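You operate a simulated robot arm through the tools that you are given. There is no shell and no other tool. Be economical: measure what you need, move in short steps, check, and stop when the job is done.

You are at the controls of a simulated robot arm. One attempt, no reset.

JOB
Put the 25.4 mm lug from the top of the rear-end stand on top of the green lidded tin and the 31.8 mm lug on the lower shelf of the rear-end stand. Put one of the fork crowns from the space under the stay shelf in the deep red tray. Put the blue banded tube from the top of the small parts bench on the black block on the top of the rear-end stand. Close the top tool cabinet drawer. Put the wing nut from the top of the grey tool cabinet in the red bin there. Do these in any order. Set down upright: lug, blue banded tube.

It is judged by the outcome, as a careful person would: the job done as asked, and still so three seconds after it is handed in. It fails if anything else is knocked over, pushed out of place, dropped, spilled or broken.

ROBOT AND FRAMES
A 6-joint arm with a two-finger parallel gripper on a trunk, on a base that drives. Base frame: it is fixed to the floor where the robot stands at the start and does not move with it; the origin is under the middle of the robot, x ahead of it, y to its left, z up. Readings come in cm, degrees, newtons and seconds.
With the tool pointing down near the work surface it reaches from about 32 to 70 cm from the robot's upright axis, wherever it stands. Its first joint turns from -166.0 to 166.0 degrees. Places, roughly: black block (5x4x2 cm) [60, 30, 90]; blue banded tube (3x3x7 cm) [110, 220, 90]; deep red tray (24x16x5 cm) [-290, 20, 90]; fork crown (10x4x4 cm) [80, 50, 90]; green lidded tin [75, 50, 100]; lower shelf of the rear-end stand [60, 50, 20]; lug [50, 25, 100]; red bin [0, 250, 75]; top tool cabinet drawer [0, 230, 70]; wing nut (7x3x3 cm) [-20, 260, 90]. Payload 4.1 kg.
Tool frame: the origin (TCP) lies between the finger pads and is the grasp point; the fingertips stand 2.3 cm ahead of it; z points along the fingers, y is the line along which they close. The gripper opens to 9.4 cm. The fingers are 3.8 cm wide and 1 cm thick; the gripper's body (5.4 by 9.6 cm) begins 3.9 cm behind the TCP.
Orientation is that of the tool frame in the base frame, as [roll, pitch, yaw] about the fixed x, y, z axes, in that order (R = Rz(yaw) Ry(pitch) Rx(roll)). With the fingers straight down and closing along the base's y, the tool's x points along the base's -x, its y along +y and its z along -z.

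CONTROLS
- The arm moves only by the tool send_rows. Its argument "commands" is a list of rows, each a list of 3 entries, a list of its own where there are three numbers: the shift along the tool's x, y, z in cm, then the turn, a rotation vector about the tool's x, y, z in degrees, then the closure in counts, from 0 (fully open) to 255 (shut). In form: [[[x, y, z], [ax, ay, az], jaw], ...]. A call has 1 to 10 rows; each row is the pose to reach, as a shift and turn from the pose commanded when the call began, along the tool's axes at that moment. Each row takes 0.2 s and may step no farther than 5 cm and 8.6 degrees from the row before; otherwise, or with a gripper value out of range, the whole call is refused. A pose out of reach is approached as far as the arm can. The call stops where the force on the tool passes 40 N (or 10 N more than at its start, if that is more) or the arm is blocked; 0.2 s more then pass. Each finger travels about 4.5 cm/s and halts on what it meets, pressing with about 34 N; the grip force reading is that of the motor and also rises with nothing between the fingers. The clock runs only during rows and for 0.2 s after the last one: add rows that repeat a pose to give the fingers time. The reply holds the time, the measured pose of the TCP, the force on the tool along the base axes, the opening and the grip force, in the units named above and with some noise, with the torque about the TCP (base axes, N m) and any sound that the robot's microphone picked up.
- Cameras (640 x 400 px; columns grow to the right, rows downward): "scene" is now at [1.35, 17.88, 154.88]; the picture's right is [0.15, -0.99, 0.00], its down [-0.80, -0.12, -0.59] and it looks along [0.59, 0.09, -0.81] (base axes); focal length 254 px, centre (320, 200). "wrist" rides on the gripper at [8.6, 1.6, -7.5] in the tool frame; the picture's right is [-0.18, 0.98, 0.00], its down [-0.58, -0.11, -0.81] and it looks along [-0.79, -0.15, 0.59] (tool axes); focal length 243 px, centre (320, 200). There is no depth. A picture from a camera that has moved, and an enlarged one, comes with that camera's place and axes in the base frame and with its lens.
- capture(camera): a new picture of that camera. The clock stands still meanwhile.
- move_column(by): slides the trunk up (or, below 0, down) by that many cm; the arm and the scene camera ride with it, the base frame stays. It gives what a move gives, with no picture.
- roll_base(legs): drives the robot by 1 to 6 legs, each [ahead, turn to the left] in cm and degrees, along the robot's own axes; the way and the turn of a leg run together, so that a leg with both is an arc; at most 150 cm and 180 degrees a leg. The arm and the cameras ride along, it lands a little off, and it stops where it bumps. It gives what a move gives.
- turn_head(pan, tilt): turns the head with the scene camera to pan (to the left, within 155 degrees either way) and tilt (down, from -29 to 69), counted from straight ahead of the robot. It gives what a move gives.
- enlarge(camera, box): a new picture of the part [left, top, right, bottom] of that camera's present view, enlarged. The clock stands still meanwhile.
- hand_in(): hands the job in; it is judged then, once.

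Go step by step. Nothing tells you exact positions but the pictures and the camera data: compare them with the known pose of the tool, close in by small moves and look again before you grip or let go. The budget is 175 turns and 146 pictures, counting those below and the enlarged ones. Unless the task says otherwise, let go and move clear before handing in, and close with one line.

The tools are called after ">>>" by a JSON object that holds its "api" and its "payload". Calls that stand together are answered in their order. send_rows: Moves the arm, as the interface text tells. Its arguments: {"type":"object","properties":{"commands":{"type":"array","items":{"type":"array"}}},"required":["commands"]} The other tools are called the same way: move_column (by) slides the trunk up or down; roll_base (legs) drives the base; turn_head (pan, tilt) turns the head that bears the scene camera; capture (camera) takes a picture; enlarge (camera, box) takes an enlarged picture of a part of a camera's view; hand_in () hands the job in.

At the start:

```text
t: 0.0
position: [24.01, 32.9, 121.21]
ee_rot: [-179.9, 0.0, -180.0]
wrist_force: [-0.6, -0.1, 0.7]
wrist_torque: [-0.02, 0.01, 0.01]
grip_width: 9.39
grasp_force: 0.1
trunk travel left (down, up): [-52.5, 6.5]
robot x, y, heading: [0.16, 0.21, 0.1]
head pan, tilt: [8.6, 53.7]
```

scene: 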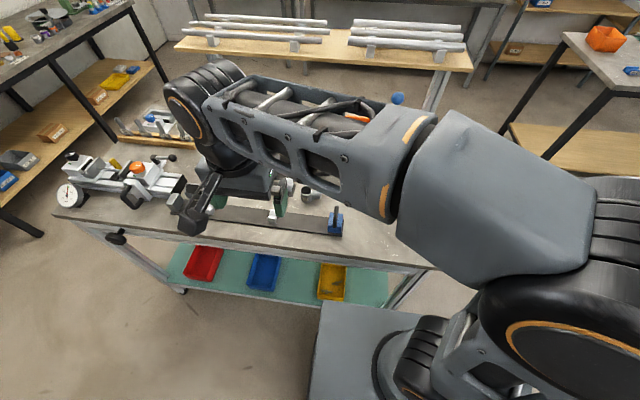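
wrist: 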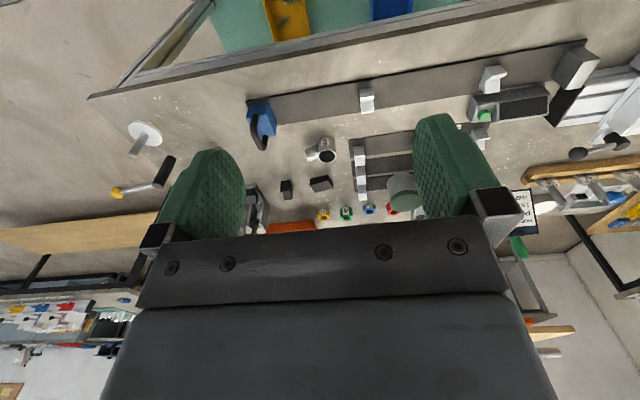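

The rear-end stand is just ahead, with its green lower shelf holding small bins; the arm hides part of the top. I'll look closer with the wrist camera and the scene camera.

>>> {"api": "enlarge", "payload": {"camera": "wrist", "box": [220, 60, 540, 260]}}

>>> {"api": "enlarge", "payload": {"camera": "scene", "box": [40, 60, 360, 310]}}

```text
2.00 times, centred on (380, 160) of wrist
camera zoom: at [15.51, 34.43, 128.7], right [0.18, 0.98, 0.0], down [0.58, -0.11, 0.81], along [0.79, -0.15, -0.59], focal length 485 px, centre (200, 280)
```

zoom: 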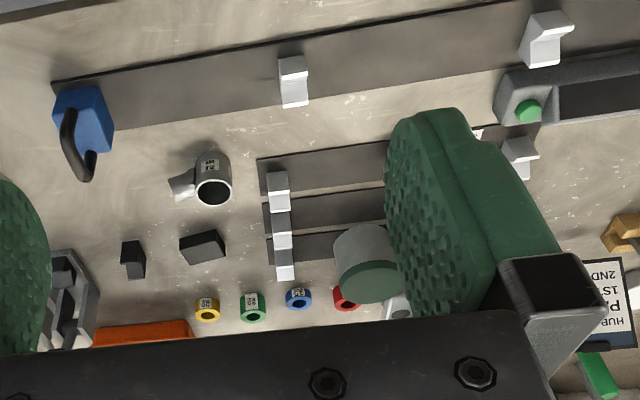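

```text
1.60 times, centred on (200, 185) of scene
camera zoom: at [1.35, 17.88, 154.88], right [0.15, -0.99, 0.0], down [-0.8, -0.12, -0.59], along [0.59, 0.09, -0.81], focal length 407 px, centre (512, 224)
```

zoom: 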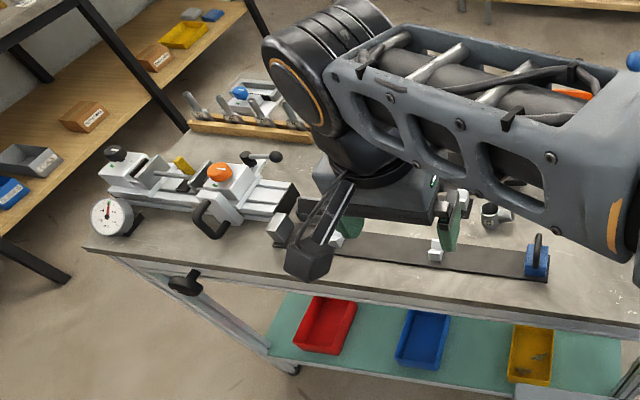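

The wrist camera sees one lug, two black blocks and the green-lidded tin. I'll swing the arm to the right, out of the head camera's view.

>>> {"api": "send_rows", "payload": {"commands": [[[-3, -4, 0], [0, 0, 0], 0], [[-6, -8, 0], [0, 0, 0], 0], [[-9, -12, 0], [0, 0, 0], 0], [[-11, -16, 0], [0, 0, 0], 0], [[-13, -20, 0], [0, 0, 0], 0], [[-15, -24.5, 0], [0, 0, 0], 0], [[-16, -29, 0], [0, 0, 0], 0], [[-16, -33.5, 0], [0, 0, 0], 0], [[-16, -38, 0], [0, 0, 0], 0], [[-15, -42.5, 0], [0, 0, 0], 0]]}}

>>> {"api": "capture", "payload": {"camera": "scene"}}

>>> {"api": "capture", "payload": {"camera": "wrist"}}

```text
t: 2.2
position: [38.99, -9.91, 121.2]
ee_rot: [179.9, 0.0, -179.9]
wrist_force: [0.1, 0.0, 0.2]
wrist_torque: [-0.01, -0.01, -0.01]
grip_width: 9.39
grasp_force: 0.0
trunk travel left (down, up): [-52.5, 6.5]
robot x, y, heading: [-0.03, 0.14, -0.0]
head pan, tilt: [8.6, 53.7]
```

```text
141 pictures are left
camera scene: at [1.35, 17.83, 154.89], right [0.15, -0.99, 0.0], down [-0.8, -0.12, -0.59], along [0.59, 0.09, -0.81], focal length 254 px, centre (320, 200)
```

scene: 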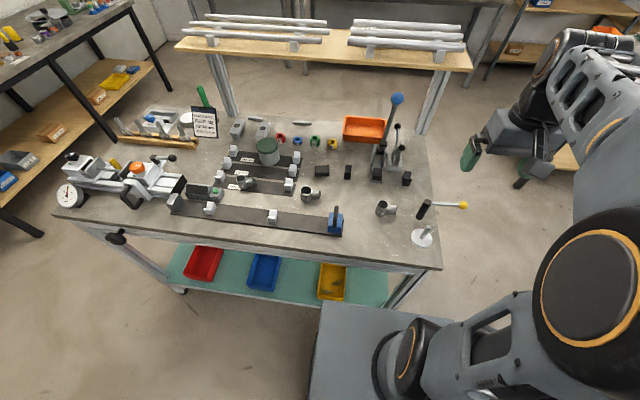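

```text
140 pictures are left
camera wrist: at [30.42, -8.25, 128.79], right [0.18, 0.98, 0.0], down [0.58, -0.11, 0.81], along [0.79, -0.15, -0.59], focal length 243 px, centre (320, 200)
```

wrist: 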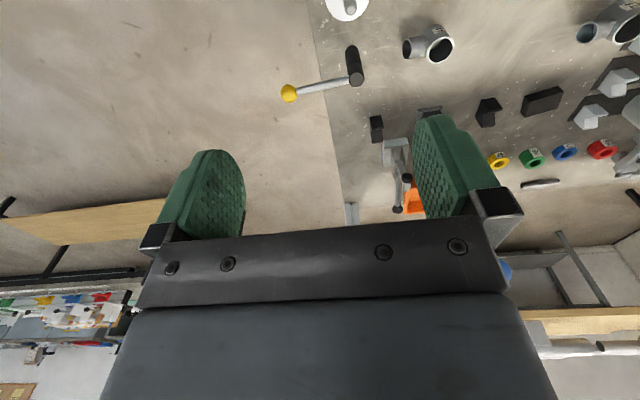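

Now the stand's top is visible, with three lug-like pieces on it. I'll enlarge to read labels and measure.

>>> {"api": "enlarge", "payload": {"camera": "scene", "box": [220, 110, 440, 248]}}

>>> {"api": "enlarge", "payload": {"camera": "scene", "box": [160, 130, 320, 230]}}

>>> {"api": "enlarge", "payload": {"camera": "scene", "box": [290, 170, 420, 250]}}

>>> {"api": "enlarge", "payload": {"camera": "scene", "box": [170, 80, 270, 143]}}

```text
2.90 times, centred on (330, 179) of scene
camera zoom: at [1.35, 17.83, 154.89], right [0.15, -0.99, 0.0], down [-0.8, -0.12, -0.59], along [0.59, 0.09, -0.81], focal length 736 px, centre (291, 261)
```

zoom: 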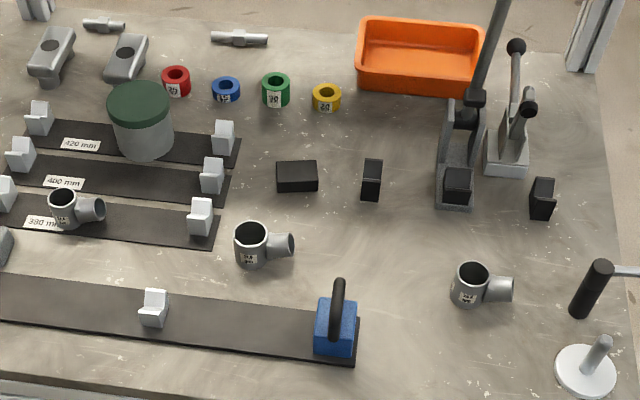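

```text
4.00 times, centred on (240, 180) of scene
camera zoom: at [1.35, 17.83, 154.89], right [0.15, -0.99, 0.0], down [-0.8, -0.12, -0.59], along [0.59, 0.09, -0.81], focal length 1016 px, centre (640, 280)
```

zoom: 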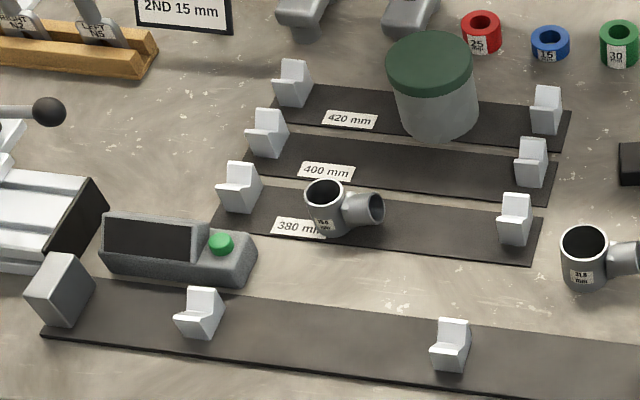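

```text
4.92 times, centred on (355, 210) of scene
camera zoom: at [1.35, 17.83, 154.89], right [0.15, -0.99, 0.0], down [-0.8, -0.12, -0.59], along [0.59, 0.09, -0.81], focal length 1251 px, centre (148, 151)
```

zoom: 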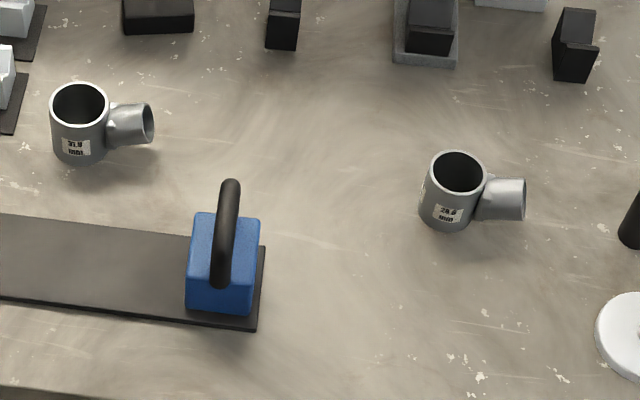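

```text
6.35 times, centred on (220, 112) of scene
camera zoom: at [1.35, 17.83, 154.89], right [0.15, -0.99, 0.0], down [-0.8, -0.12, -0.59], along [0.59, 0.09, -0.81], focal length 1613 px, centre (955, 762)
```

zoom: 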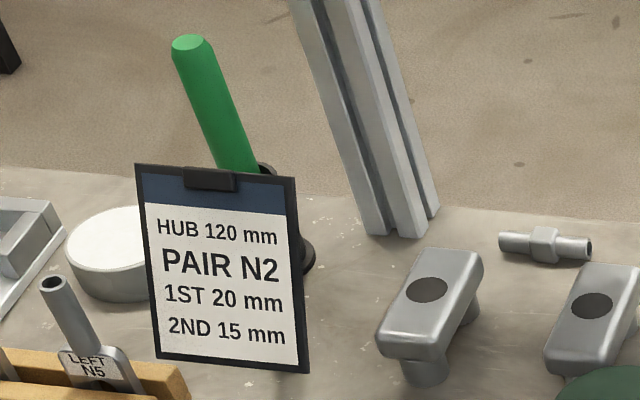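

The middle lug reads 31.8; I need sharper labels for the other two.

>>> {"api": "enlarge", "payload": {"camera": "scene", "box": [232, 171, 260, 195]}}

>>> {"api": "enlarge", "payload": {"camera": "scene", "box": [372, 196, 400, 219]}}

```text
16.00 times, centred on (246, 183) of scene
camera zoom: at [1.35, 17.83, 154.89], right [0.15, -0.99, 0.0], down [-0.8, -0.12, -0.59], along [0.59, 0.09, -0.81], focal length 4066 px, centre (1504, 472)
```

zoom: 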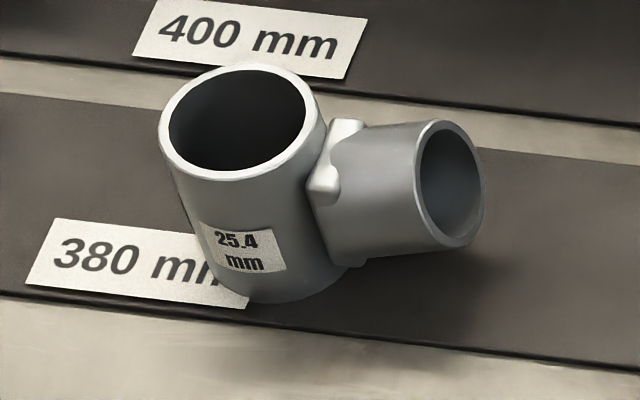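

```text
16.00 times, centred on (386, 208) of scene
camera zoom: at [1.35, 17.83, 154.89], right [0.15, -0.99, 0.0], down [-0.8, -0.12, -0.59], along [0.59, 0.09, -0.81], focal length 4066 px, centre (-736, 80)
```

zoom: 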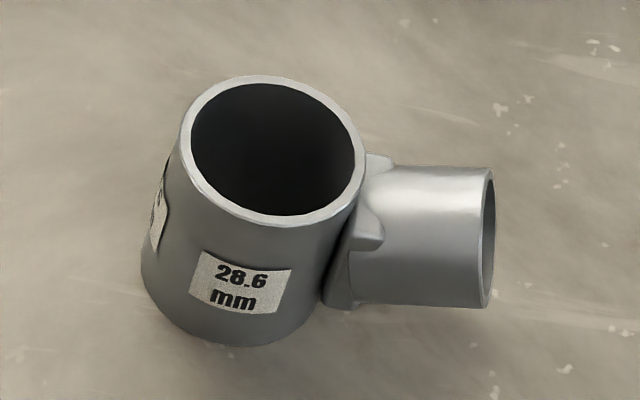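

The left lug (on the 380 mm plate) is the 25.4 one, and the middle one is the 31.8. I'll now survey the rest of the room from here.

>>> {"api": "turn_head", "payload": {"pan": 75, "tilt": 15}}

>>> {"api": "capture", "payload": {"camera": "scene"}}

>>> {"api": "turn_head", "payload": {"pan": 150, "tilt": 15}}

>>> {"api": "capture", "payload": {"camera": "scene"}}

>>> {"api": "turn_head", "payload": {"pan": 10, "tilt": 15}}

>>> {"api": "capture", "payload": {"camera": "scene"}}

```text
t: 3.6
position: [38.93, -9.69, 121.39]
ee_rot: [179.9, 0.0, 179.9]
wrist_force: [1.1, -0.1, -0.1]
wrist_torque: [-0.01, -0.01, 0.02]
grip_width: 9.4
grasp_force: 0.0
trunk travel left (down, up): [-52.5, 6.5]
robot x, y, heading: [0.23, -0.24, 0.2]
head pan, tilt: [75.0, 15.0]
```

```text
133 pictures are left
camera scene: at [-3.49, 25.79, 160.73], right [0.97, -0.26, 0.0], down [-0.07, -0.25, -0.97], along [0.25, 0.93, -0.26], focal length 254 px, centre (320, 200)
```

scene: 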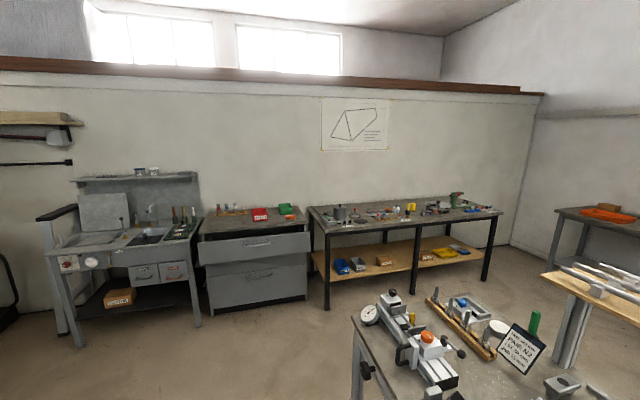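

```text
t: 5.0
position: [39.05, -9.65, 121.48]
ee_rot: [-179.9, -0.1, 179.9]
wrist_force: [0.3, -0.4, -0.2]
wrist_torque: [0.02, -0.01, -0.01]
grip_width: 9.41
grasp_force: 0.0
trunk travel left (down, up): [-52.5, 6.5]
robot x, y, heading: [0.24, 0.08, -0.0]
head pan, tilt: [150.0, 15.0]
```

```text
132 pictures are left
camera scene: at [-14.0, 21.44, 160.74], right [0.5, 0.87, 0.0], down [0.22, -0.13, -0.97], along [-0.84, 0.48, -0.26], focal length 254 px, centre (320, 200)
```

scene: 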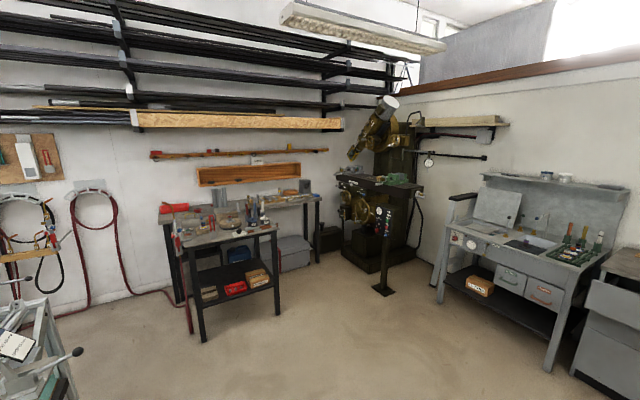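

```text
t: 7.3
position: [38.99, -9.6, 121.28]
ee_rot: [-179.9, -0.1, -180.0]
wrist_force: [0.4, 0.2, -0.8]
wrist_torque: [0.03, 0.0, -0.01]
grip_width: 9.41
grasp_force: 0.0
trunk travel left (down, up): [-52.5, 6.5]
robot x, y, heading: [-0.08, 0.61, 0.0]
head pan, tilt: [10.0, 15.0]
```

```text
131 pictures are left
camera scene: at [3.28, 18.39, 160.74], right [0.17, -0.98, 0.0], down [-0.25, -0.05, -0.97], along [0.95, 0.17, -0.26], focal length 254 px, centre (320, 200)
```

scene: 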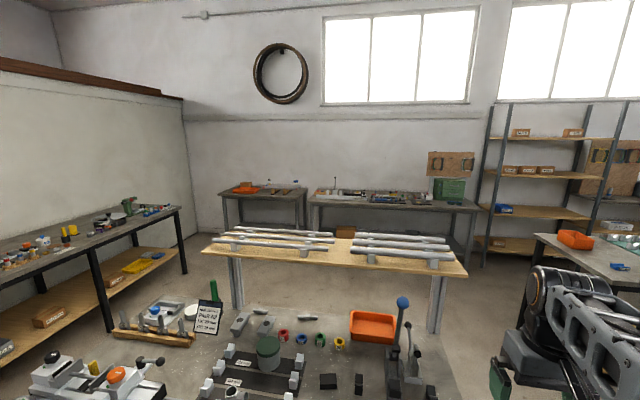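

The layout is clear: tool cabinet and parts bench along the left wall, red tray on a bench behind. I'll first shift the robot 40 cm to the left so both lugs and the tin are in reach.

>>> {"api": "roll_base", "payload": {"legs": [[0, 90], [40, 0], [0, -90]]}}

>>> {"api": "turn_head", "payload": {"pan": 0, "tilt": 50}}

>>> {"api": "capture", "payload": {"camera": "scene"}}

```text
t: 15.3
position: [27.82, 69.54, 121.28]
ee_rot: [179.9, 0.1, -119.7]
wrist_force: [0.3, 0.3, -0.3]
wrist_torque: [0.01, 0.04, -0.01]
grip_width: 9.42
grasp_force: 0.1
trunk travel left (down, up): [-52.5, 6.5]
robot x, y, heading: [0.21, 40.41, 60.5]
head pan, tilt: [10.0, 15.0]
stopped in leg 3: the robot was blocked; the commanded pose is now the measured one
```

```text
t: 16.3
position: [27.79, 69.48, 121.31]
ee_rot: [-180.0, 0.0, -119.6]
wrist_force: [-0.6, 0.6, 0.2]
wrist_torque: [0.01, 0.02, 0.03]
grip_width: 9.4
grasp_force: 0.0
trunk travel left (down, up): [-52.5, 6.5]
robot x, y, heading: [0.25, 40.29, 60.5]
head pan, tilt: [0.0, 50.0]
```

```text
130 pictures are left
camera scene: at [-13.39, 50.21, 155.37], right [0.87, -0.49, 0.0], down [-0.38, -0.67, -0.64], along [0.32, 0.56, -0.77], focal length 254 px, centre (320, 200)
```

scene: 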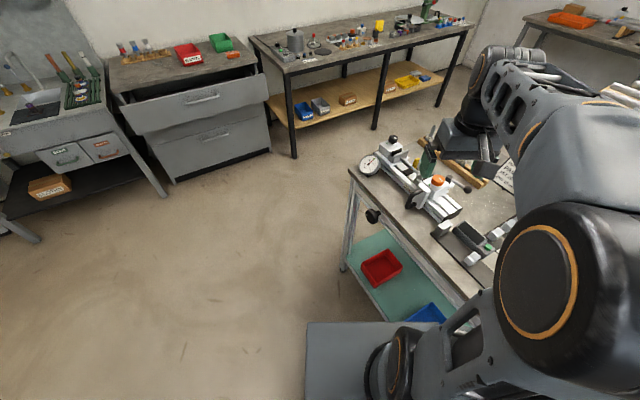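

The turn stopped at 60° heading; I need to see what it touched. I'll look down along the table side.

>>> {"api": "turn_head", "payload": {"pan": -50, "tilt": 45}}

>>> {"api": "capture", "payload": {"camera": "scene"}}

>>> {"api": "capture", "payload": {"camera": "wrist"}}

```text
t: 17.5
position: [27.73, 69.64, 121.25]
ee_rot: [-179.9, -0.1, -119.5]
wrist_force: [0.0, -0.7, -0.2]
wrist_torque: [-0.02, 0.03, 0.0]
grip_width: 9.39
grasp_force: 0.1
trunk travel left (down, up): [-52.5, 6.5]
robot x, y, heading: [-0.1, 40.67, 60.4]
head pan, tilt: [-50.0, 45.0]
```

```text
129 pictures are left
camera scene: at [-9.19, 44.99, 156.06], right [0.18, -0.98, 0.0], down [-0.7, -0.13, -0.71], along [0.69, 0.13, -0.71], focal length 254 px, centre (320, 200)
```

scene: 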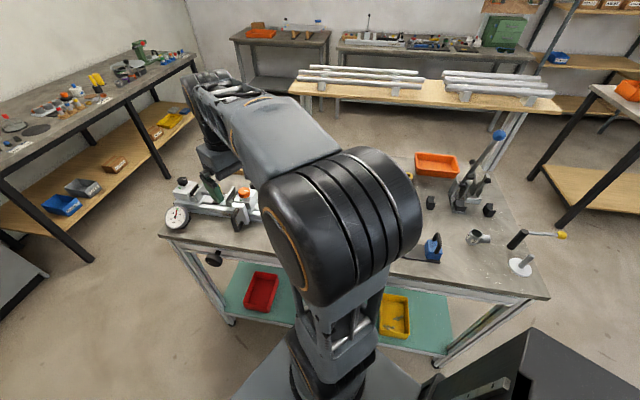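

```text
128 pictures are left
camera wrist: at [22.13, 62.8, 128.79], right [-0.76, 0.65, 0.0], down [0.38, 0.45, 0.81], along [0.52, 0.62, -0.59], focal length 243 px, centre (320, 200)
```

wrist: 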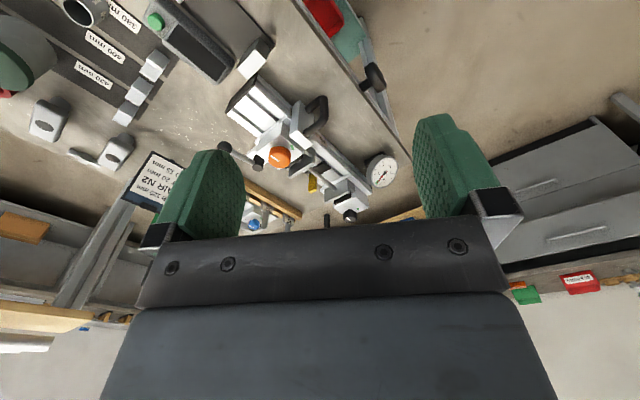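

The base front corner is catching the lower shelf. I'll instead stay parallel to the stand (heading 90) and work to the robot's right side.

>>> {"api": "roll_base", "payload": {"legs": [[0, 29.5]]}}

>>> {"api": "turn_head", "payload": {"pan": -85, "tilt": 50}}

>>> {"api": "capture", "payload": {"camera": "scene"}}

```text
t: 19.4
position: [9.57, 79.34, 121.22]
ee_rot: [180.0, 0.0, -89.9]
wrist_force: [0.4, -0.4, 0.1]
wrist_torque: [-0.02, 0.02, 0.0]
grip_width: 9.41
grasp_force: 0.0
trunk travel left (down, up): [-52.5, 6.5]
robot x, y, heading: [0.14, 40.35, 90.3]
head pan, tilt: [-50.0, 45.0]
```

```text
t: 20.4
position: [9.61, 79.45, 121.32]
ee_rot: [180.0, 0.0, -89.9]
wrist_force: [0.1, -0.3, 0.7]
wrist_torque: [0.03, -0.05, 0.0]
grip_width: 9.42
grasp_force: 0.0
trunk travel left (down, up): [-52.5, 6.5]
robot x, y, heading: [0.21, 40.35, 90.2]
head pan, tilt: [-85.0, 50.0]
```

```text
127 pictures are left
camera scene: at [-8.69, 35.18, 155.37], right [0.09, -1.0, 0.0], down [-0.76, -0.07, -0.64], along [0.64, 0.06, -0.77], focal length 254 px, centre (320, 200)
```

scene: 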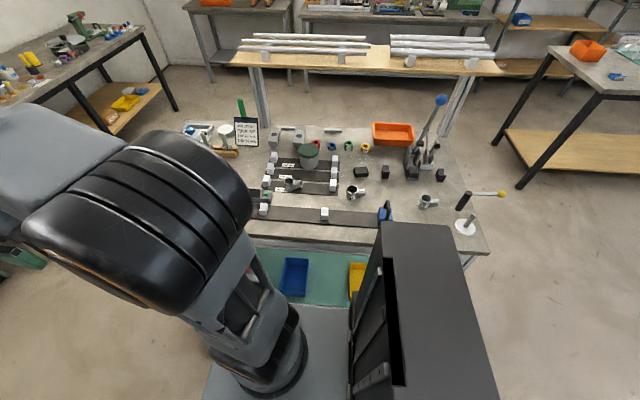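

Heading 90 works and both lugs, tin and shelf are within reach. Now I swing the arm over the stand, keeping the fingers closing along base x.

>>> {"api": "send_rows", "payload": {"commands": [[[0, -4.5, 0], [0, 0, 0], 0], [[1, -9, 0], [0, 0, 0], 0], [[2.5, -13.5, 0], [0, 0, 0], 0], [[4.5, -18, 0], [0, 0, 0], 0], [[7.5, -22, 0], [0, 0, 0], 0], [[10.5, -26, 0], [0, 0, 0], 0], [[14, -29.5, 0], [0, 0, 0], 0], [[17.5, -33, 0], [0, 0, 0], 0], [[21.5, -36, 0], [0, 0, 0], 0], [[26, -38, 0], [0, 0, 0], 0]]}}

>>> {"api": "capture", "payload": {"camera": "wrist"}}

>>> {"api": "capture", "payload": {"camera": "scene"}}

```text
t: 22.6
position: [47.98, 53.29, 121.41]
ee_rot: [180.0, 0.0, -90.0]
wrist_force: [-0.1, 0.7, 0.2]
wrist_torque: [0.0, 0.01, 0.01]
grip_width: 9.39
grasp_force: 0.1
trunk travel left (down, up): [-52.5, 6.5]
robot x, y, heading: [0.07, 40.7, 90.3]
head pan, tilt: [-85.0, 50.0]
```

```text
126 pictures are left
camera wrist: at [46.42, 44.56, 128.81], right [-0.98, 0.18, 0.0], down [0.11, 0.58, 0.81], along [0.15, 0.79, -0.59], focal length 243 px, centre (320, 200)
```

wrist: 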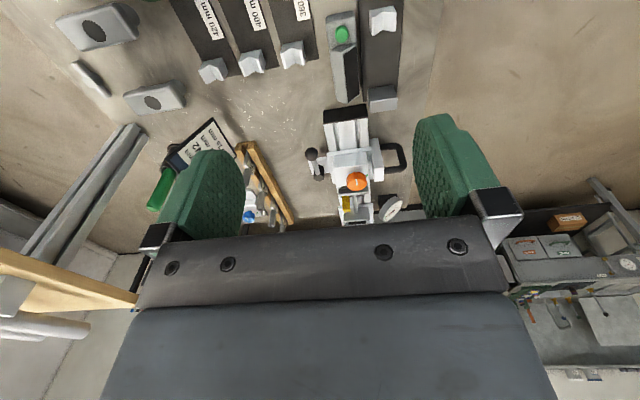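

```text
125 pictures are left
camera scene: at [-8.64, 35.12, 155.37], right [0.09, -1.0, 0.0], down [-0.76, -0.07, -0.64], along [0.64, 0.06, -0.77], focal length 254 px, centre (320, 200)
```

scene: 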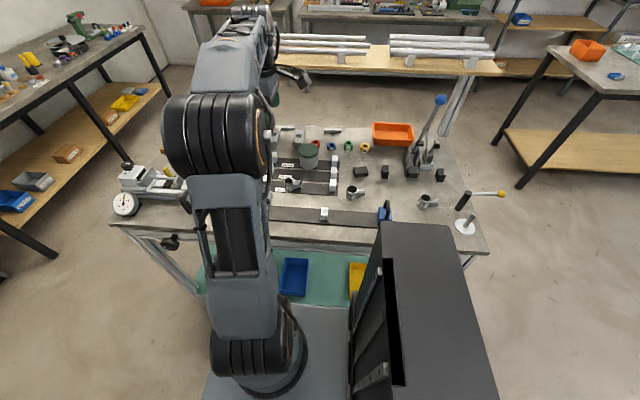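

The scene camera gives a second viewpoint of both lugs. I'll enlarge it and compute positions.

>>> {"api": "enlarge", "payload": {"camera": "scene", "box": [270, 125, 398, 205]}}

```text
5.00 times, centred on (334, 165) of scene
camera zoom: at [-8.64, 35.12, 155.37], right [0.09, -1.0, 0.0], down [-0.76, -0.07, -0.64], along [0.64, 0.06, -0.77], focal length 1270 px, centre (250, 375)
```

zoom: 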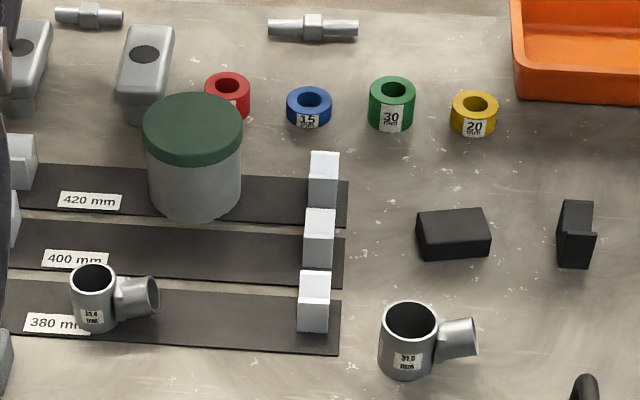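

Now I hover above the 31.8 lug (about [50.5, 29.5]) and look with the wrist camera.

>>> {"api": "send_rows", "payload": {"commands": [[[3.4, -0.5, 2], [0, 0, 0], 0], [[6.8, -1, 4], [0, 0, 0], 0], [[10.2, -1.5, 6], [0, 0, 0], 0], [[13.6, -2, 8], [0, 0, 0], 0], [[17, -2.5, 11], [0, 0, 0], 0], [[20.4, -2.5, 14], [0, 0, 0], 0], [[23.8, -2.5, 16.4], [0, 0, 0], 0]]}}

>>> {"api": "capture", "payload": {"camera": "wrist"}}

>>> {"api": "capture", "payload": {"camera": "scene"}}

```text
t: 24.2
position: [50.3, 29.23, 104.97]
ee_rot: [-179.9, -0.1, -89.8]
wrist_force: [-0.2, 0.6, 0.2]
wrist_torque: [0.0, -0.02, 0.03]
grip_width: 9.4
grasp_force: 0.0
trunk travel left (down, up): [-52.5, 6.5]
robot x, y, heading: [-0.2, 40.47, 90.2]
head pan, tilt: [-85.0, 50.0]
```

```text
123 pictures are left
camera wrist: at [48.84, 20.53, 112.43], right [-0.98, 0.18, 0.0], down [0.11, 0.58, 0.81], along [0.15, 0.79, -0.59], focal length 243 px, centre (320, 200)
```

wrist: 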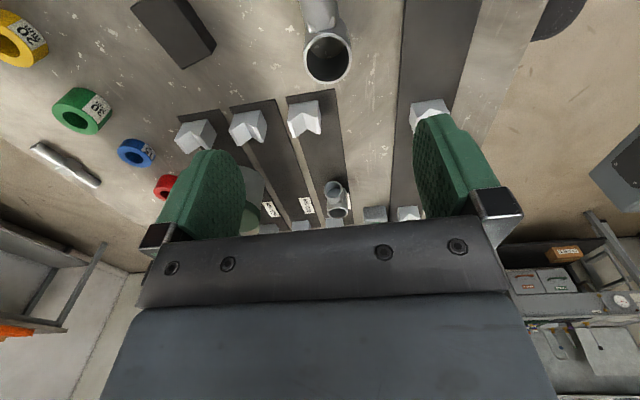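

```text
122 pictures are left
camera scene: at [-8.65, 35.14, 155.37], right [0.09, -1.0, 0.0], down [-0.76, -0.07, -0.64], along [0.64, 0.06, -0.77], focal length 254 px, centre (320, 200)
```

scene: 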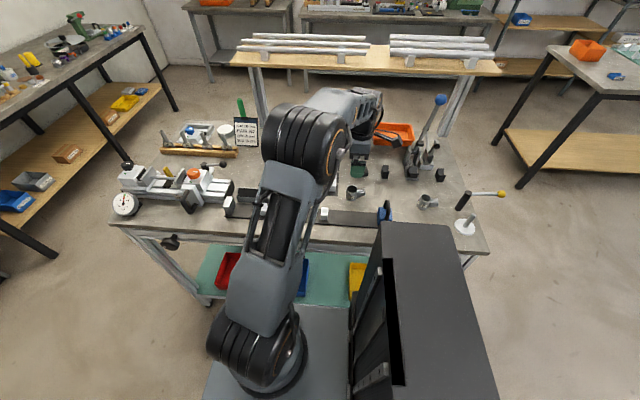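

The lug sits at about [50.1, 29.6], top z ≈ 91.8, table ≈ 87.5. I lower most of the way and check.

>>> {"api": "send_rows", "payload": {"commands": [[[-0.35, 0.2, 4.5], [0, 0, 0], 40], [[-0.35, 0.2, 8], [0, 0, 0], 40]]}}

>>> {"api": "capture", "payload": {"camera": "wrist"}}

>>> {"api": "enlarge", "payload": {"camera": "scene", "box": [300, 140, 428, 220]}}

```text
t: 24.8
position: [50.12, 29.56, 97.07]
ee_rot: [-179.9, 0.0, -89.9]
wrist_force: [-1.3, 0.6, -0.1]
wrist_torque: [0.02, -0.01, 0.02]
grip_width: 7.92
grasp_force: 0.0
trunk travel left (down, up): [-52.5, 6.5]
robot x, y, heading: [0.06, 40.42, 90.4]
head pan, tilt: [-85.0, 50.0]
```

```text
121 pictures are left
camera wrist: at [48.64, 20.93, 104.54], right [-0.98, 0.18, 0.0], down [0.11, 0.58, 0.81], along [0.15, 0.79, -0.59], focal length 243 px, centre (320, 200)
```

wrist: 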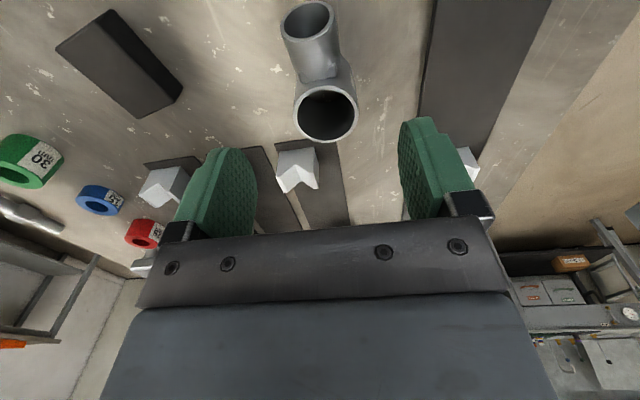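

```text
5.00 times, centred on (364, 180) of scene
camera zoom: at [-8.62, 35.15, 155.37], right [0.09, -1.0, 0.0], down [-0.76, -0.07, -0.64], along [0.64, 0.06, -0.77], focal length 1270 px, centre (100, 300)
```

zoom: 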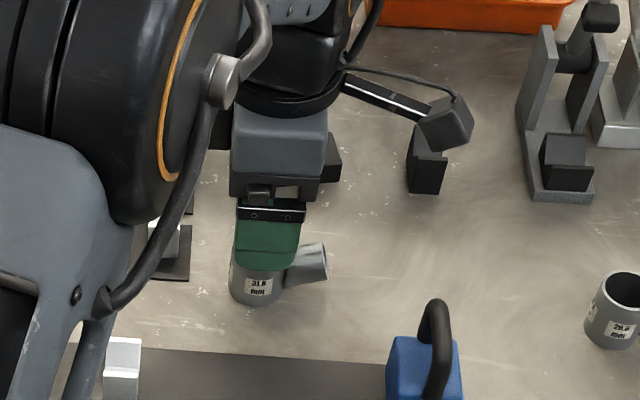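

The lug sits between the fingers. I lower to grip height and close.

>>> {"api": "send_rows", "payload": {"commands": [[[0, 0.2, 3.5], [0, 0, 0], 40], [[0, 0.2, 6.6], [0, 0, 0], 40], [[0, 0.2, 6.6], [0, 0, 0], 120], [[0, 0.2, 6.6], [0, 0, 0], 200], [[0, 0.2, 6.6], [0, 0, 0], 255], [[0, 0.2, 6.6], [0, 0, 0], 255], [[0, 0.2, 6.6], [0, 0, 0], 255]]}}

>>> {"api": "capture", "payload": {"camera": "wrist"}}

```text
t: 26.4
position: [49.97, 29.84, 90.37]
ee_rot: [180.0, -0.1, -89.9]
wrist_force: [0.6, 0.3, 1.3]
wrist_torque: [0.02, 0.01, 0.01]
grip_width: 4.03
grasp_force: 33.1
trunk travel left (down, up): [-52.5, 6.5]
robot x, y, heading: [0.2, 40.21, 90.4]
head pan, tilt: [-85.0, 50.0]
```

```text
119 pictures are left
camera wrist: at [48.37, 21.13, 97.86], right [-0.98, 0.18, 0.0], down [0.11, 0.58, 0.81], along [0.15, 0.79, -0.59], focal length 243 px, centre (320, 200)
```

wrist: 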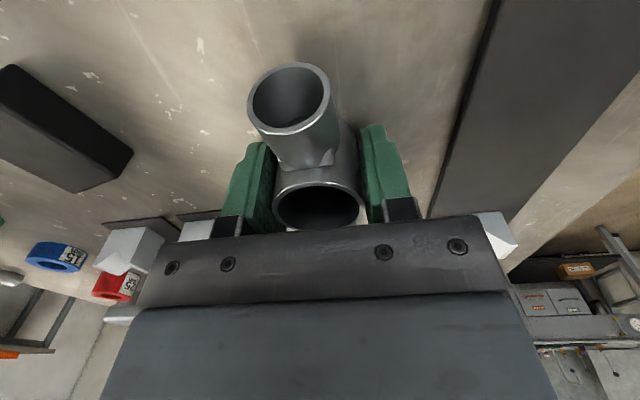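

Gripped at 4.0 cm wide. I lift straight up and swing round to the front-left side, clear of the stand.

>>> {"api": "send_rows", "payload": {"commands": [[[0, 0, -5], [0, 0, 0], 255], [[0, 0, -10], [0, 0, 0], 255], [[0, 0, -15], [0, 0, 0], 255], [[0, 0, -20], [0, 0, 0], 255], [[0, 0, -24.5], [0, 0, 0], 255], [[-4.2, 0, -24.5], [0, 0, 0], 255], [[-9.1, 0.5, -24.5], [0, 0, 0], 255], [[-14, 1, -24.5], [0, 0, 0], 255], [[-18.8, 2, -24.5], [0, 0, 0], 255], [[-23.3, 3.5, -24.5], [0, 0, 0], 255]]}}

>>> {"api": "send_rows", "payload": {"commands": [[[-4.5, 2, 0], [0, 0, 0], 255], [[-8.8, 4.5, 0], [0, 0, 0], 255], [[-12.8, 7.5, 0], [0, 0, 0], 255], [[-16.3, 11, 0], [0, 0, 0], 255], [[-19.3, 15, 0], [0, 0, 0], 255], [[-22, 19.2, 0], [0, 0, 0], 255], [[-24.5, 23.5, 0], [0, 0, 0], 255], [[-26.5, 28, 0], [0, 0, 0], 255], [[-28, 32.7, 0], [0, 0, 0], 255], [[-28.7, 37.5, 0], [0, 0, 0], 255]]}}

>>> {"api": "turn_head", "payload": {"pan": -80, "tilt": 60}}

>>> {"api": "capture", "payload": {"camera": "scene"}}

```text
t: 28.6
position: [46.15, 53.49, 114.84]
ee_rot: [-180.0, 0.0, -89.9]
wrist_force: [-0.7, 0.3, -1.5]
wrist_torque: [-0.01, -0.03, 0.01]
grip_width: 4.02
grasp_force: 33.8
trunk travel left (down, up): [-52.5, 6.5]
robot x, y, heading: [0.41, 40.92, 90.3]
head pan, tilt: [-85.0, 50.0]
```

```text
t: 30.8
position: [8.69, 82.17, 114.72]
ee_rot: [180.0, 0.1, -89.8]
wrist_force: [0.4, 0.2, -0.5]
wrist_torque: [-0.02, 0.02, 0.03]
grip_width: 4.03
grasp_force: 34.0
trunk travel left (down, up): [-52.5, 6.5]
robot x, y, heading: [0.16, 40.5, 90.2]
head pan, tilt: [-85.0, 50.0]
```

```text
t: 31.5
position: [8.84, 82.12, 114.74]
ee_rot: [-180.0, 0.0, -90.0]
wrist_force: [0.0, 0.2, -0.9]
wrist_torque: [-0.02, -0.02, -0.01]
grip_width: 4.03
grasp_force: 34.1
trunk travel left (down, up): [-52.5, 6.5]
robot x, y, heading: [0.48, 40.51, 90.3]
head pan, tilt: [-80.0, 60.0]
```

```text
118 pictures are left
camera scene: at [-9.79, 35.66, 154.11], right [0.18, -0.98, 0.0], down [-0.85, -0.15, -0.5], along [0.49, 0.09, -0.87], focal length 254 px, centre (320, 200)
```

scene: 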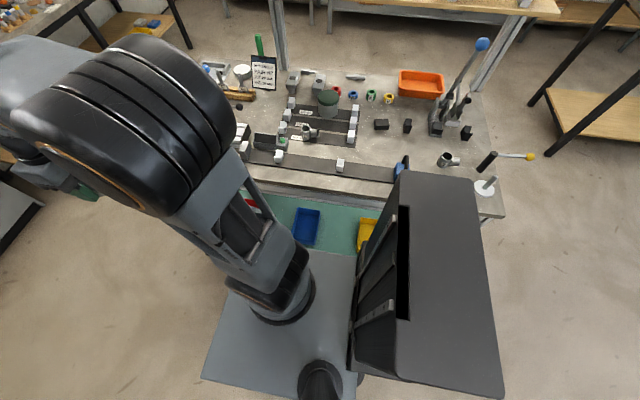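

Everything is clear of the table edge (x≈31). I lower the trunk in two steps, checking.

>>> {"api": "move_column", "payload": {"by": -25}}

>>> {"api": "capture", "payload": {"camera": "scene"}}

```text
t: 34.1
position: [8.9, 82.09, 89.78]
ee_rot: [180.0, 0.0, -89.9]
wrist_force: [-0.6, -0.1, -0.5]
wrist_torque: [0.02, 0.01, -0.01]
grip_width: 4.03
grasp_force: 33.9
trunk travel left (down, up): [-27.5, 31.5]
robot x, y, heading: [0.58, 40.49, 90.0]
head pan, tilt: [-80.0, 60.0]
```

```text
117 pictures are left
camera scene: at [-9.79, 35.66, 129.11], right [0.18, -0.98, 0.0], down [-0.85, -0.15, -0.5], along [0.49, 0.09, -0.87], focal length 254 px, centre (320, 200)
```

scene: 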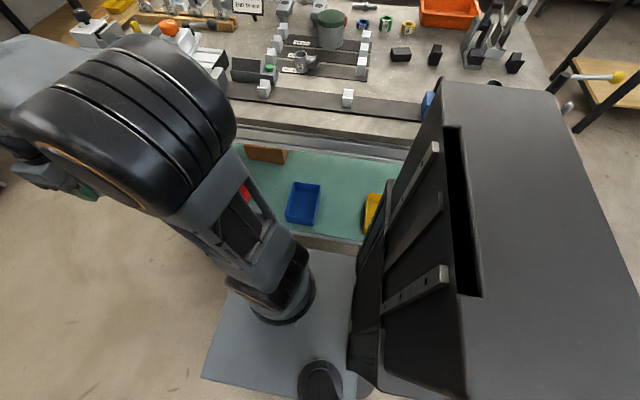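

Clear. I continue down.

>>> {"api": "move_column", "payload": {"by": -27}}

>>> {"api": "turn_head", "payload": {"pan": -85, "tilt": 45}}

>>> {"api": "capture", "payload": {"camera": "scene"}}

```text
t: 36.8
position: [8.93, 82.15, 62.7]
ee_rot: [-180.0, 0.0, -90.0]
wrist_force: [0.7, 0.4, -0.2]
wrist_torque: [0.0, 0.0, -0.03]
grip_width: 4.03
grasp_force: 34.4
trunk travel left (down, up): [-0.5, 58.5]
robot x, y, heading: [0.23, 40.39, 90.1]
head pan, tilt: [-80.0, 60.0]
```

```text
t: 37.6
position: [8.93, 82.3, 62.82]
ee_rot: [-179.9, 0.0, -89.9]
wrist_force: [0.4, -0.3, -0.1]
wrist_torque: [0.01, 0.0, -0.01]
grip_width: 4.03
grasp_force: 34.2
trunk travel left (down, up): [-0.5, 58.5]
robot x, y, heading: [0.23, 40.34, 90.3]
head pan, tilt: [-85.0, 45.0]
```

```text
116 pictures are left
camera scene: at [-8.26, 35.22, 104.05], right [0.09, -1.0, 0.0], down [-0.7, -0.06, -0.71], along [0.7, 0.06, -0.71], focal length 254 px, centre (320, 200)
```

scene: 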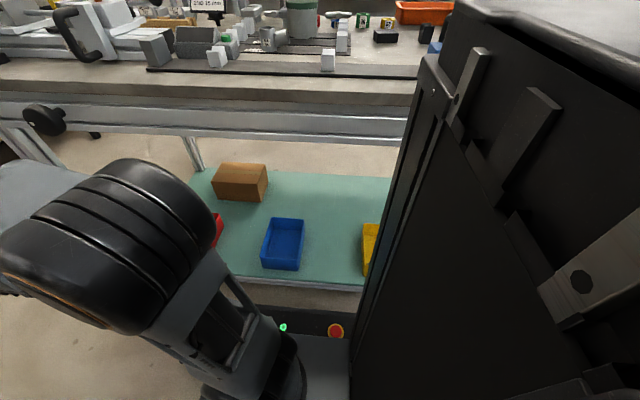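

Shelf front edge is around x≈33, apron bottom around z≈78; free shelf space is y≈25–46. I lower the arm here and look at where the elbow goes.

>>> {"api": "send_rows", "payload": {"commands": [[[0, 0, 5], [0, 0, 0], 255], [[0, 0, 10], [0, 0, 0], 255], [[0, 0, 15], [0, 0, 0], 255], [[0, 0, 20], [0, 0, 0], 255], [[0, 0, 25], [0, 0, 0], 255], [[0, 0, 30], [0, 0, 0], 255], [[0, 0, 33], [0, 0, 0], 255]]}}

>>> {"api": "capture", "payload": {"camera": "scene"}}

>>> {"api": "capture", "payload": {"camera": "wrist"}}

```text
t: 39.2
position: [9.0, 81.95, 29.6]
ee_rot: [180.0, 0.0, -89.9]
wrist_force: [-0.3, -0.5, -0.4]
wrist_torque: [0.01, -0.01, 0.02]
grip_width: 4.03
grasp_force: 34.0
trunk travel left (down, up): [-0.5, 58.5]
robot x, y, heading: [0.22, 40.76, 90.2]
head pan, tilt: [-85.0, 45.0]
```

```text
115 pictures are left
camera scene: at [-8.25, 35.2, 104.06], right [0.09, -1.0, 0.0], down [-0.7, -0.06, -0.71], along [0.7, 0.06, -0.71], focal length 254 px, centre (320, 200)
```

scene: 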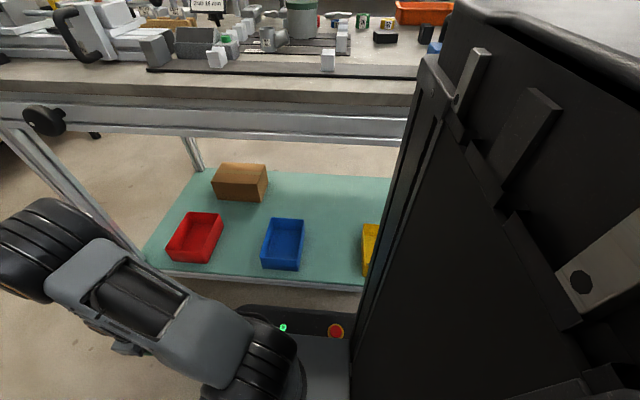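

```text
114 pictures are left
camera wrist: at [7.44, 73.27, 37.19], right [-0.98, 0.18, 0.0], down [0.11, 0.58, 0.81], along [0.15, 0.79, -0.59], focal length 243 px, centre (320, 200)
```

wrist: 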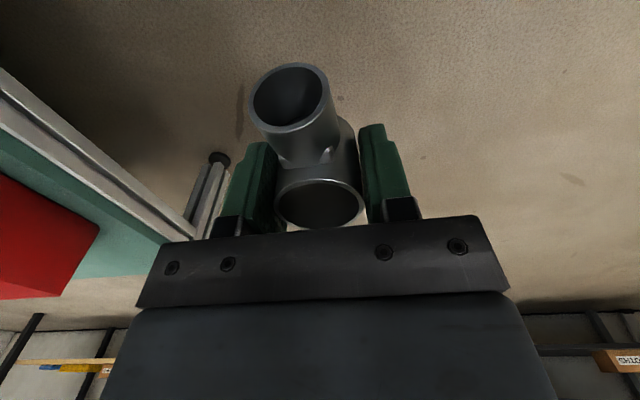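

The elbow drops well below the apron. I swing in under the tabletop, slightly higher to clear the bins.

>>> {"api": "send_rows", "payload": {"commands": [[[1, -4, -2.5], [0, 0, 0], 255], [[2.5, -8.3, -4.4], [0, 0, 0], 255], [[4.5, -12.7, -4.4], [0, 0, 0], 255], [[7, -17, -4.4], [0, 0, 0], 255], [[10, -21, -4.4], [0, 0, 0], 255], [[13.5, -24.5, -4.4], [0, 0, 0], 255], [[17.5, -27.5, -4.4], [0, 0, 0], 255], [[21.5, -30, -4.4], [0, 0, 0], 255], [[26, -31.8, -4.4], [0, 0, 0], 255], [[30.5, -33, -4.4], [0, 0, 0], 255]]}}

>>> {"api": "capture", "payload": {"camera": "scene"}}

>>> {"api": "capture", "payload": {"camera": "wrist"}}

```text
t: 41.4
position: [41.85, 51.91, 34.14]
ee_rot: [-180.0, 0.0, -89.9]
wrist_force: [-0.9, -0.4, -0.6]
wrist_torque: [0.03, -0.01, 0.01]
grip_width: 4.04
grasp_force: 33.9
trunk travel left (down, up): [-0.5, 58.5]
robot x, y, heading: [0.3, 40.54, 90.3]
head pan, tilt: [-85.0, 45.0]
```

```text
113 pictures are left
camera scene: at [-8.24, 35.23, 104.06], right [0.09, -1.0, 0.0], down [-0.7, -0.06, -0.71], along [0.7, 0.06, -0.71], focal length 254 px, centre (320, 200)
```

scene: 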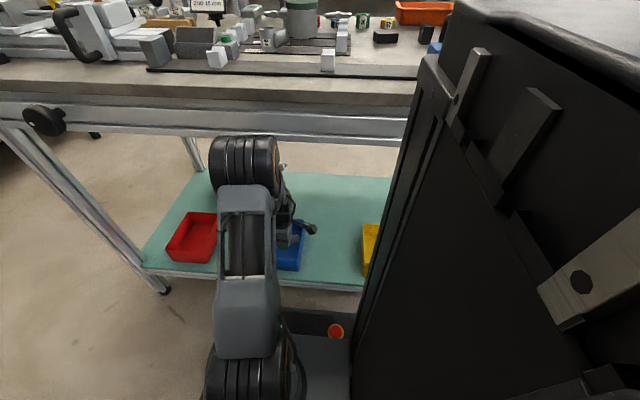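

```text
112 pictures are left
camera wrist: at [40.36, 42.99, 41.71], right [-0.98, 0.18, 0.0], down [0.11, 0.58, 0.81], along [0.15, 0.79, -0.59], focal length 243 px, centre (320, 200)
```

wrist: 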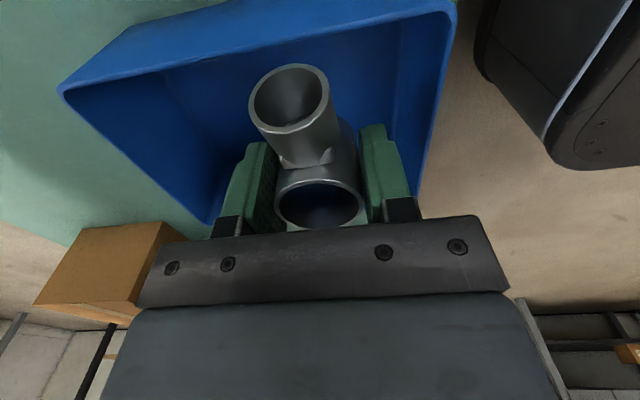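

Hand is under the top, over the blue bin. I move to the free gap at y≈35.5 and look.

>>> {"api": "send_rows", "payload": {"commands": [[[4.1, -1, 0], [0, 0, 0], 255], [[8.2, -2, 0], [0, 0, 0], 255], [[12.3, -3, 0], [0, 0, 0], 255], [[16.4, -4, 0], [0, 0, 0], 255], [[16.4, -4, 4], [0, 0, 0], 255]]}}

>>> {"api": "capture", "payload": {"camera": "wrist"}}

>>> {"api": "capture", "payload": {"camera": "scene"}}

```text
t: 42.6
position: [46.14, 35.15, 29.96]
ee_rot: [-179.9, 0.0, -89.8]
wrist_force: [-0.1, -0.2, -0.4]
wrist_torque: [0.01, -0.01, 0.04]
grip_width: 4.01
grasp_force: 33.7
trunk travel left (down, up): [-0.5, 58.5]
robot x, y, heading: [0.32, 40.83, 90.4]
head pan, tilt: [-85.0, 45.0]
```

```text
111 pictures are left
camera wrist: at [44.56, 26.41, 37.45], right [-0.98, 0.18, 0.0], down [0.11, 0.58, 0.81], along [0.15, 0.79, -0.59], focal length 243 px, centre (320, 200)
```

wrist: 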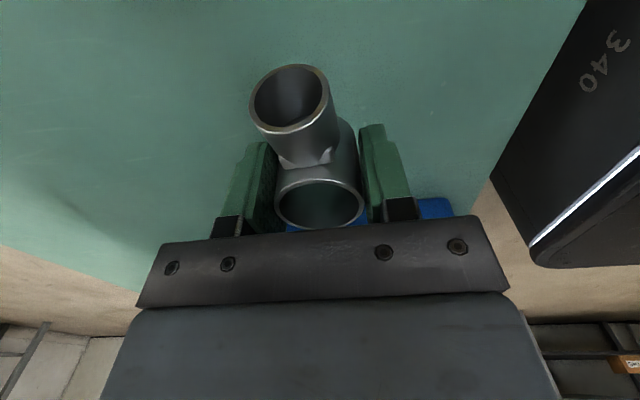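

```text
110 pictures are left
camera scene: at [-8.25, 35.21, 104.06], right [0.09, -1.0, 0.0], down [-0.7, -0.06, -0.71], along [0.7, 0.06, -0.71], focal length 254 px, centre (320, 200)
```

scene: 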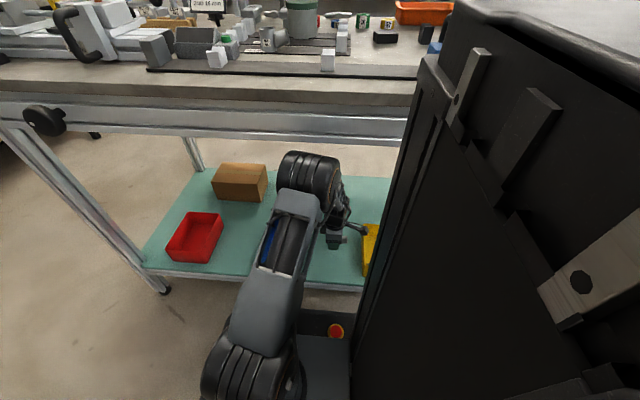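

The spot is clear. I shift 2 cm away from the yellow bin and lower close to the shelf.

>>> {"api": "send_rows", "payload": {"commands": [[[-2, 0, 0], [0, 0, 0], 255], [[-2, 0, 3], [0, 0, 0], 255], [[-2, 0, 5], [0, 0, 0], 255], [[-2, 0, 5.5], [0, 0, 0], 255]]}}

>>> {"api": "capture", "payload": {"camera": "wrist"}}

```text
t: 43.4
position: [46.11, 37.2, 25.77]
ee_rot: [180.0, 0.0, -89.9]
wrist_force: [-10.3, 0.4, 18.3]
wrist_torque: [-0.04, -0.24, 0.01]
grip_width: 4.04
grasp_force: 34.1
trunk travel left (down, up): [-0.5, 58.5]
robot x, y, heading: [0.47, 40.45, 90.3]
head pan, tilt: [-85.0, 45.0]
stopped in row 4: the force on the tool passed its limit (the readings are from after the stop); the commanded pose is now the measured one
```

```text
109 pictures are left
camera wrist: at [44.56, 28.5, 33.22], right [-0.98, 0.18, 0.0], down [0.11, 0.58, 0.81], along [0.15, 0.79, -0.59], focal length 243 px, centre (320, 200)
```

wrist: 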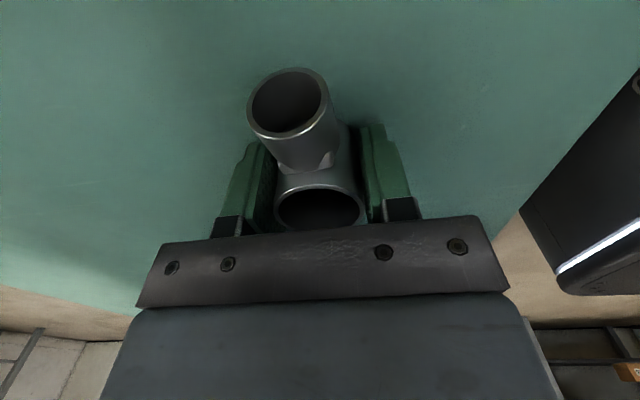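

Contact with the shelf at TCP z 25.8 (the lug nudged slightly in the grip, consistent with resting on it). I release gently with a slight relief first.

>>> {"api": "send_rows", "payload": {"commands": [[[0, 0, -0.2], [0, 0, 0], 255], [[0, 0, -0.2], [0, 0, 0], 255]]}}

>>> {"api": "send_rows", "payload": {"commands": [[[0, 0, 0], [0, 0, 0], 100], [[0, 0, 0], [0, 0, 0], 60], [[0, 0, 0], [0, 0, 0], 60], [[0, 0, 0], [0, 0, 0], 60]]}}

>>> {"api": "capture", "payload": {"camera": "wrist"}}

```text
t: 44.0
position: [46.04, 37.24, 25.81]
ee_rot: [-180.0, 0.0, -89.9]
wrist_force: [0.7, 4.1, 4.5]
wrist_torque: [0.06, -0.15, 0.13]
grip_width: 4.03
grasp_force: 33.6
trunk travel left (down, up): [-0.5, 58.5]
robot x, y, heading: [0.07, 40.73, 89.9]
head pan, tilt: [-85.0, 45.0]
```

```text
t: 45.0
position: [46.18, 37.29, 25.66]
ee_rot: [180.0, -0.1, -89.9]
wrist_force: [-1.0, -0.7, 0.2]
wrist_torque: [-0.02, -0.05, -0.01]
grip_width: 7.2
grasp_force: 0.2
trunk travel left (down, up): [-0.5, 58.5]
robot x, y, heading: [0.29, 40.46, 90.3]
head pan, tilt: [-85.0, 45.0]
```

```text
108 pictures are left
camera wrist: at [44.54, 28.42, 33.22], right [-0.98, 0.18, 0.0], down [0.11, 0.58, 0.81], along [0.15, 0.79, -0.59], focal length 243 px, centre (320, 200)
```

wrist: 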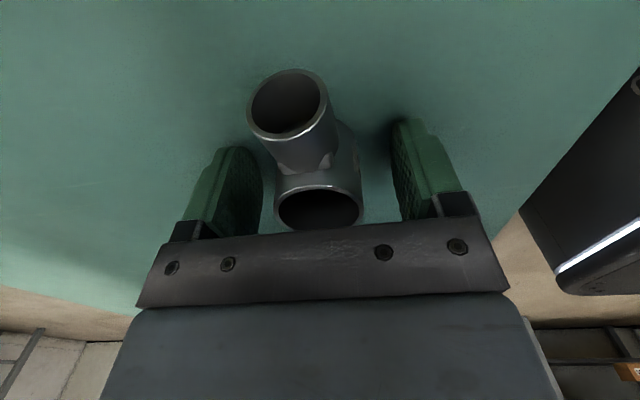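

The 31.8 lug stands upright on the shelf. I retreat up and back out the way I came, then raise the trunk.

>>> {"api": "send_rows", "payload": {"commands": [[[0, 0, -4], [0, 0, 0], 60], [[0, 0, -8.4], [0, 0, 0], 60], [[-4.2, 1.1, -8.4], [0, 0, 0], 60], [[-9, 2.1, -8.4], [0, 0, 0], 60], [[-13.7, 3.6, -8.4], [0, 0, 0], 60], [[-18.4, 5.1, -8.4], [0, 0, 0], 60], [[-22.7, 6.6, -8.4], [0, 0, 0], 60], [[-27, 9.1, -8.4], [0, 0, 0], 60], [[-30.9, 12.1, -8.4], [0, 0, 0], 60], [[-34.5, 15.1, -8.4], [0, 0, 0], 60]]}}

>>> {"api": "send_rows", "payload": {"commands": [[[-3.2, 4, 0], [0, 0, 0], 0], [[-5.7, 8, 0], [0, 0, 0], 0], [[-7.7, 12.5, 0], [0, 0, 0], 0], [[-9.2, 17, 0], [0, 0, 0], 0], [[-10.2, 21.9, 0], [0, 0, 0], 0], [[-10.2, 21.9, -5], [0, 0, 0], 0], [[-10.2, 21.9, -10], [0, 0, 0], 0], [[-10.2, 21.9, -15], [0, 0, 0], 0], [[-10.2, 21.9, -20], [0, 0, 0], 0], [[-10.2, 21.9, -25], [0, 0, 0], 0]]}}

>>> {"api": "capture", "payload": {"camera": "scene"}}

>>> {"api": "move_column", "payload": {"by": 54}}

```text
t: 47.2
position: [30.75, 71.66, 34.08]
ee_rot: [179.8, 0.1, -89.9]
wrist_force: [0.8, -0.3, 0.3]
wrist_torque: [-0.02, -0.01, -0.01]
grip_width: 7.19
grasp_force: 0.0
trunk travel left (down, up): [-0.5, 58.5]
robot x, y, heading: [0.2, 40.45, 90.4]
head pan, tilt: [-85.0, 45.0]
```

```text
refused: row 1 steps farther than a row can; nothing moved
```

```text
107 pictures are left
camera scene: at [-8.24, 35.19, 104.06], right [0.09, -1.0, 0.0], down [-0.7, -0.06, -0.71], along [0.7, 0.06, -0.71], focal length 254 px, centre (320, 200)
```

scene: 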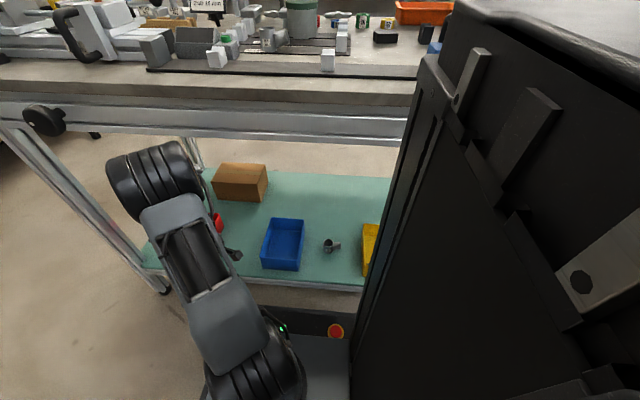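

```text
refused: 54 is not a number from -40 to 40
```

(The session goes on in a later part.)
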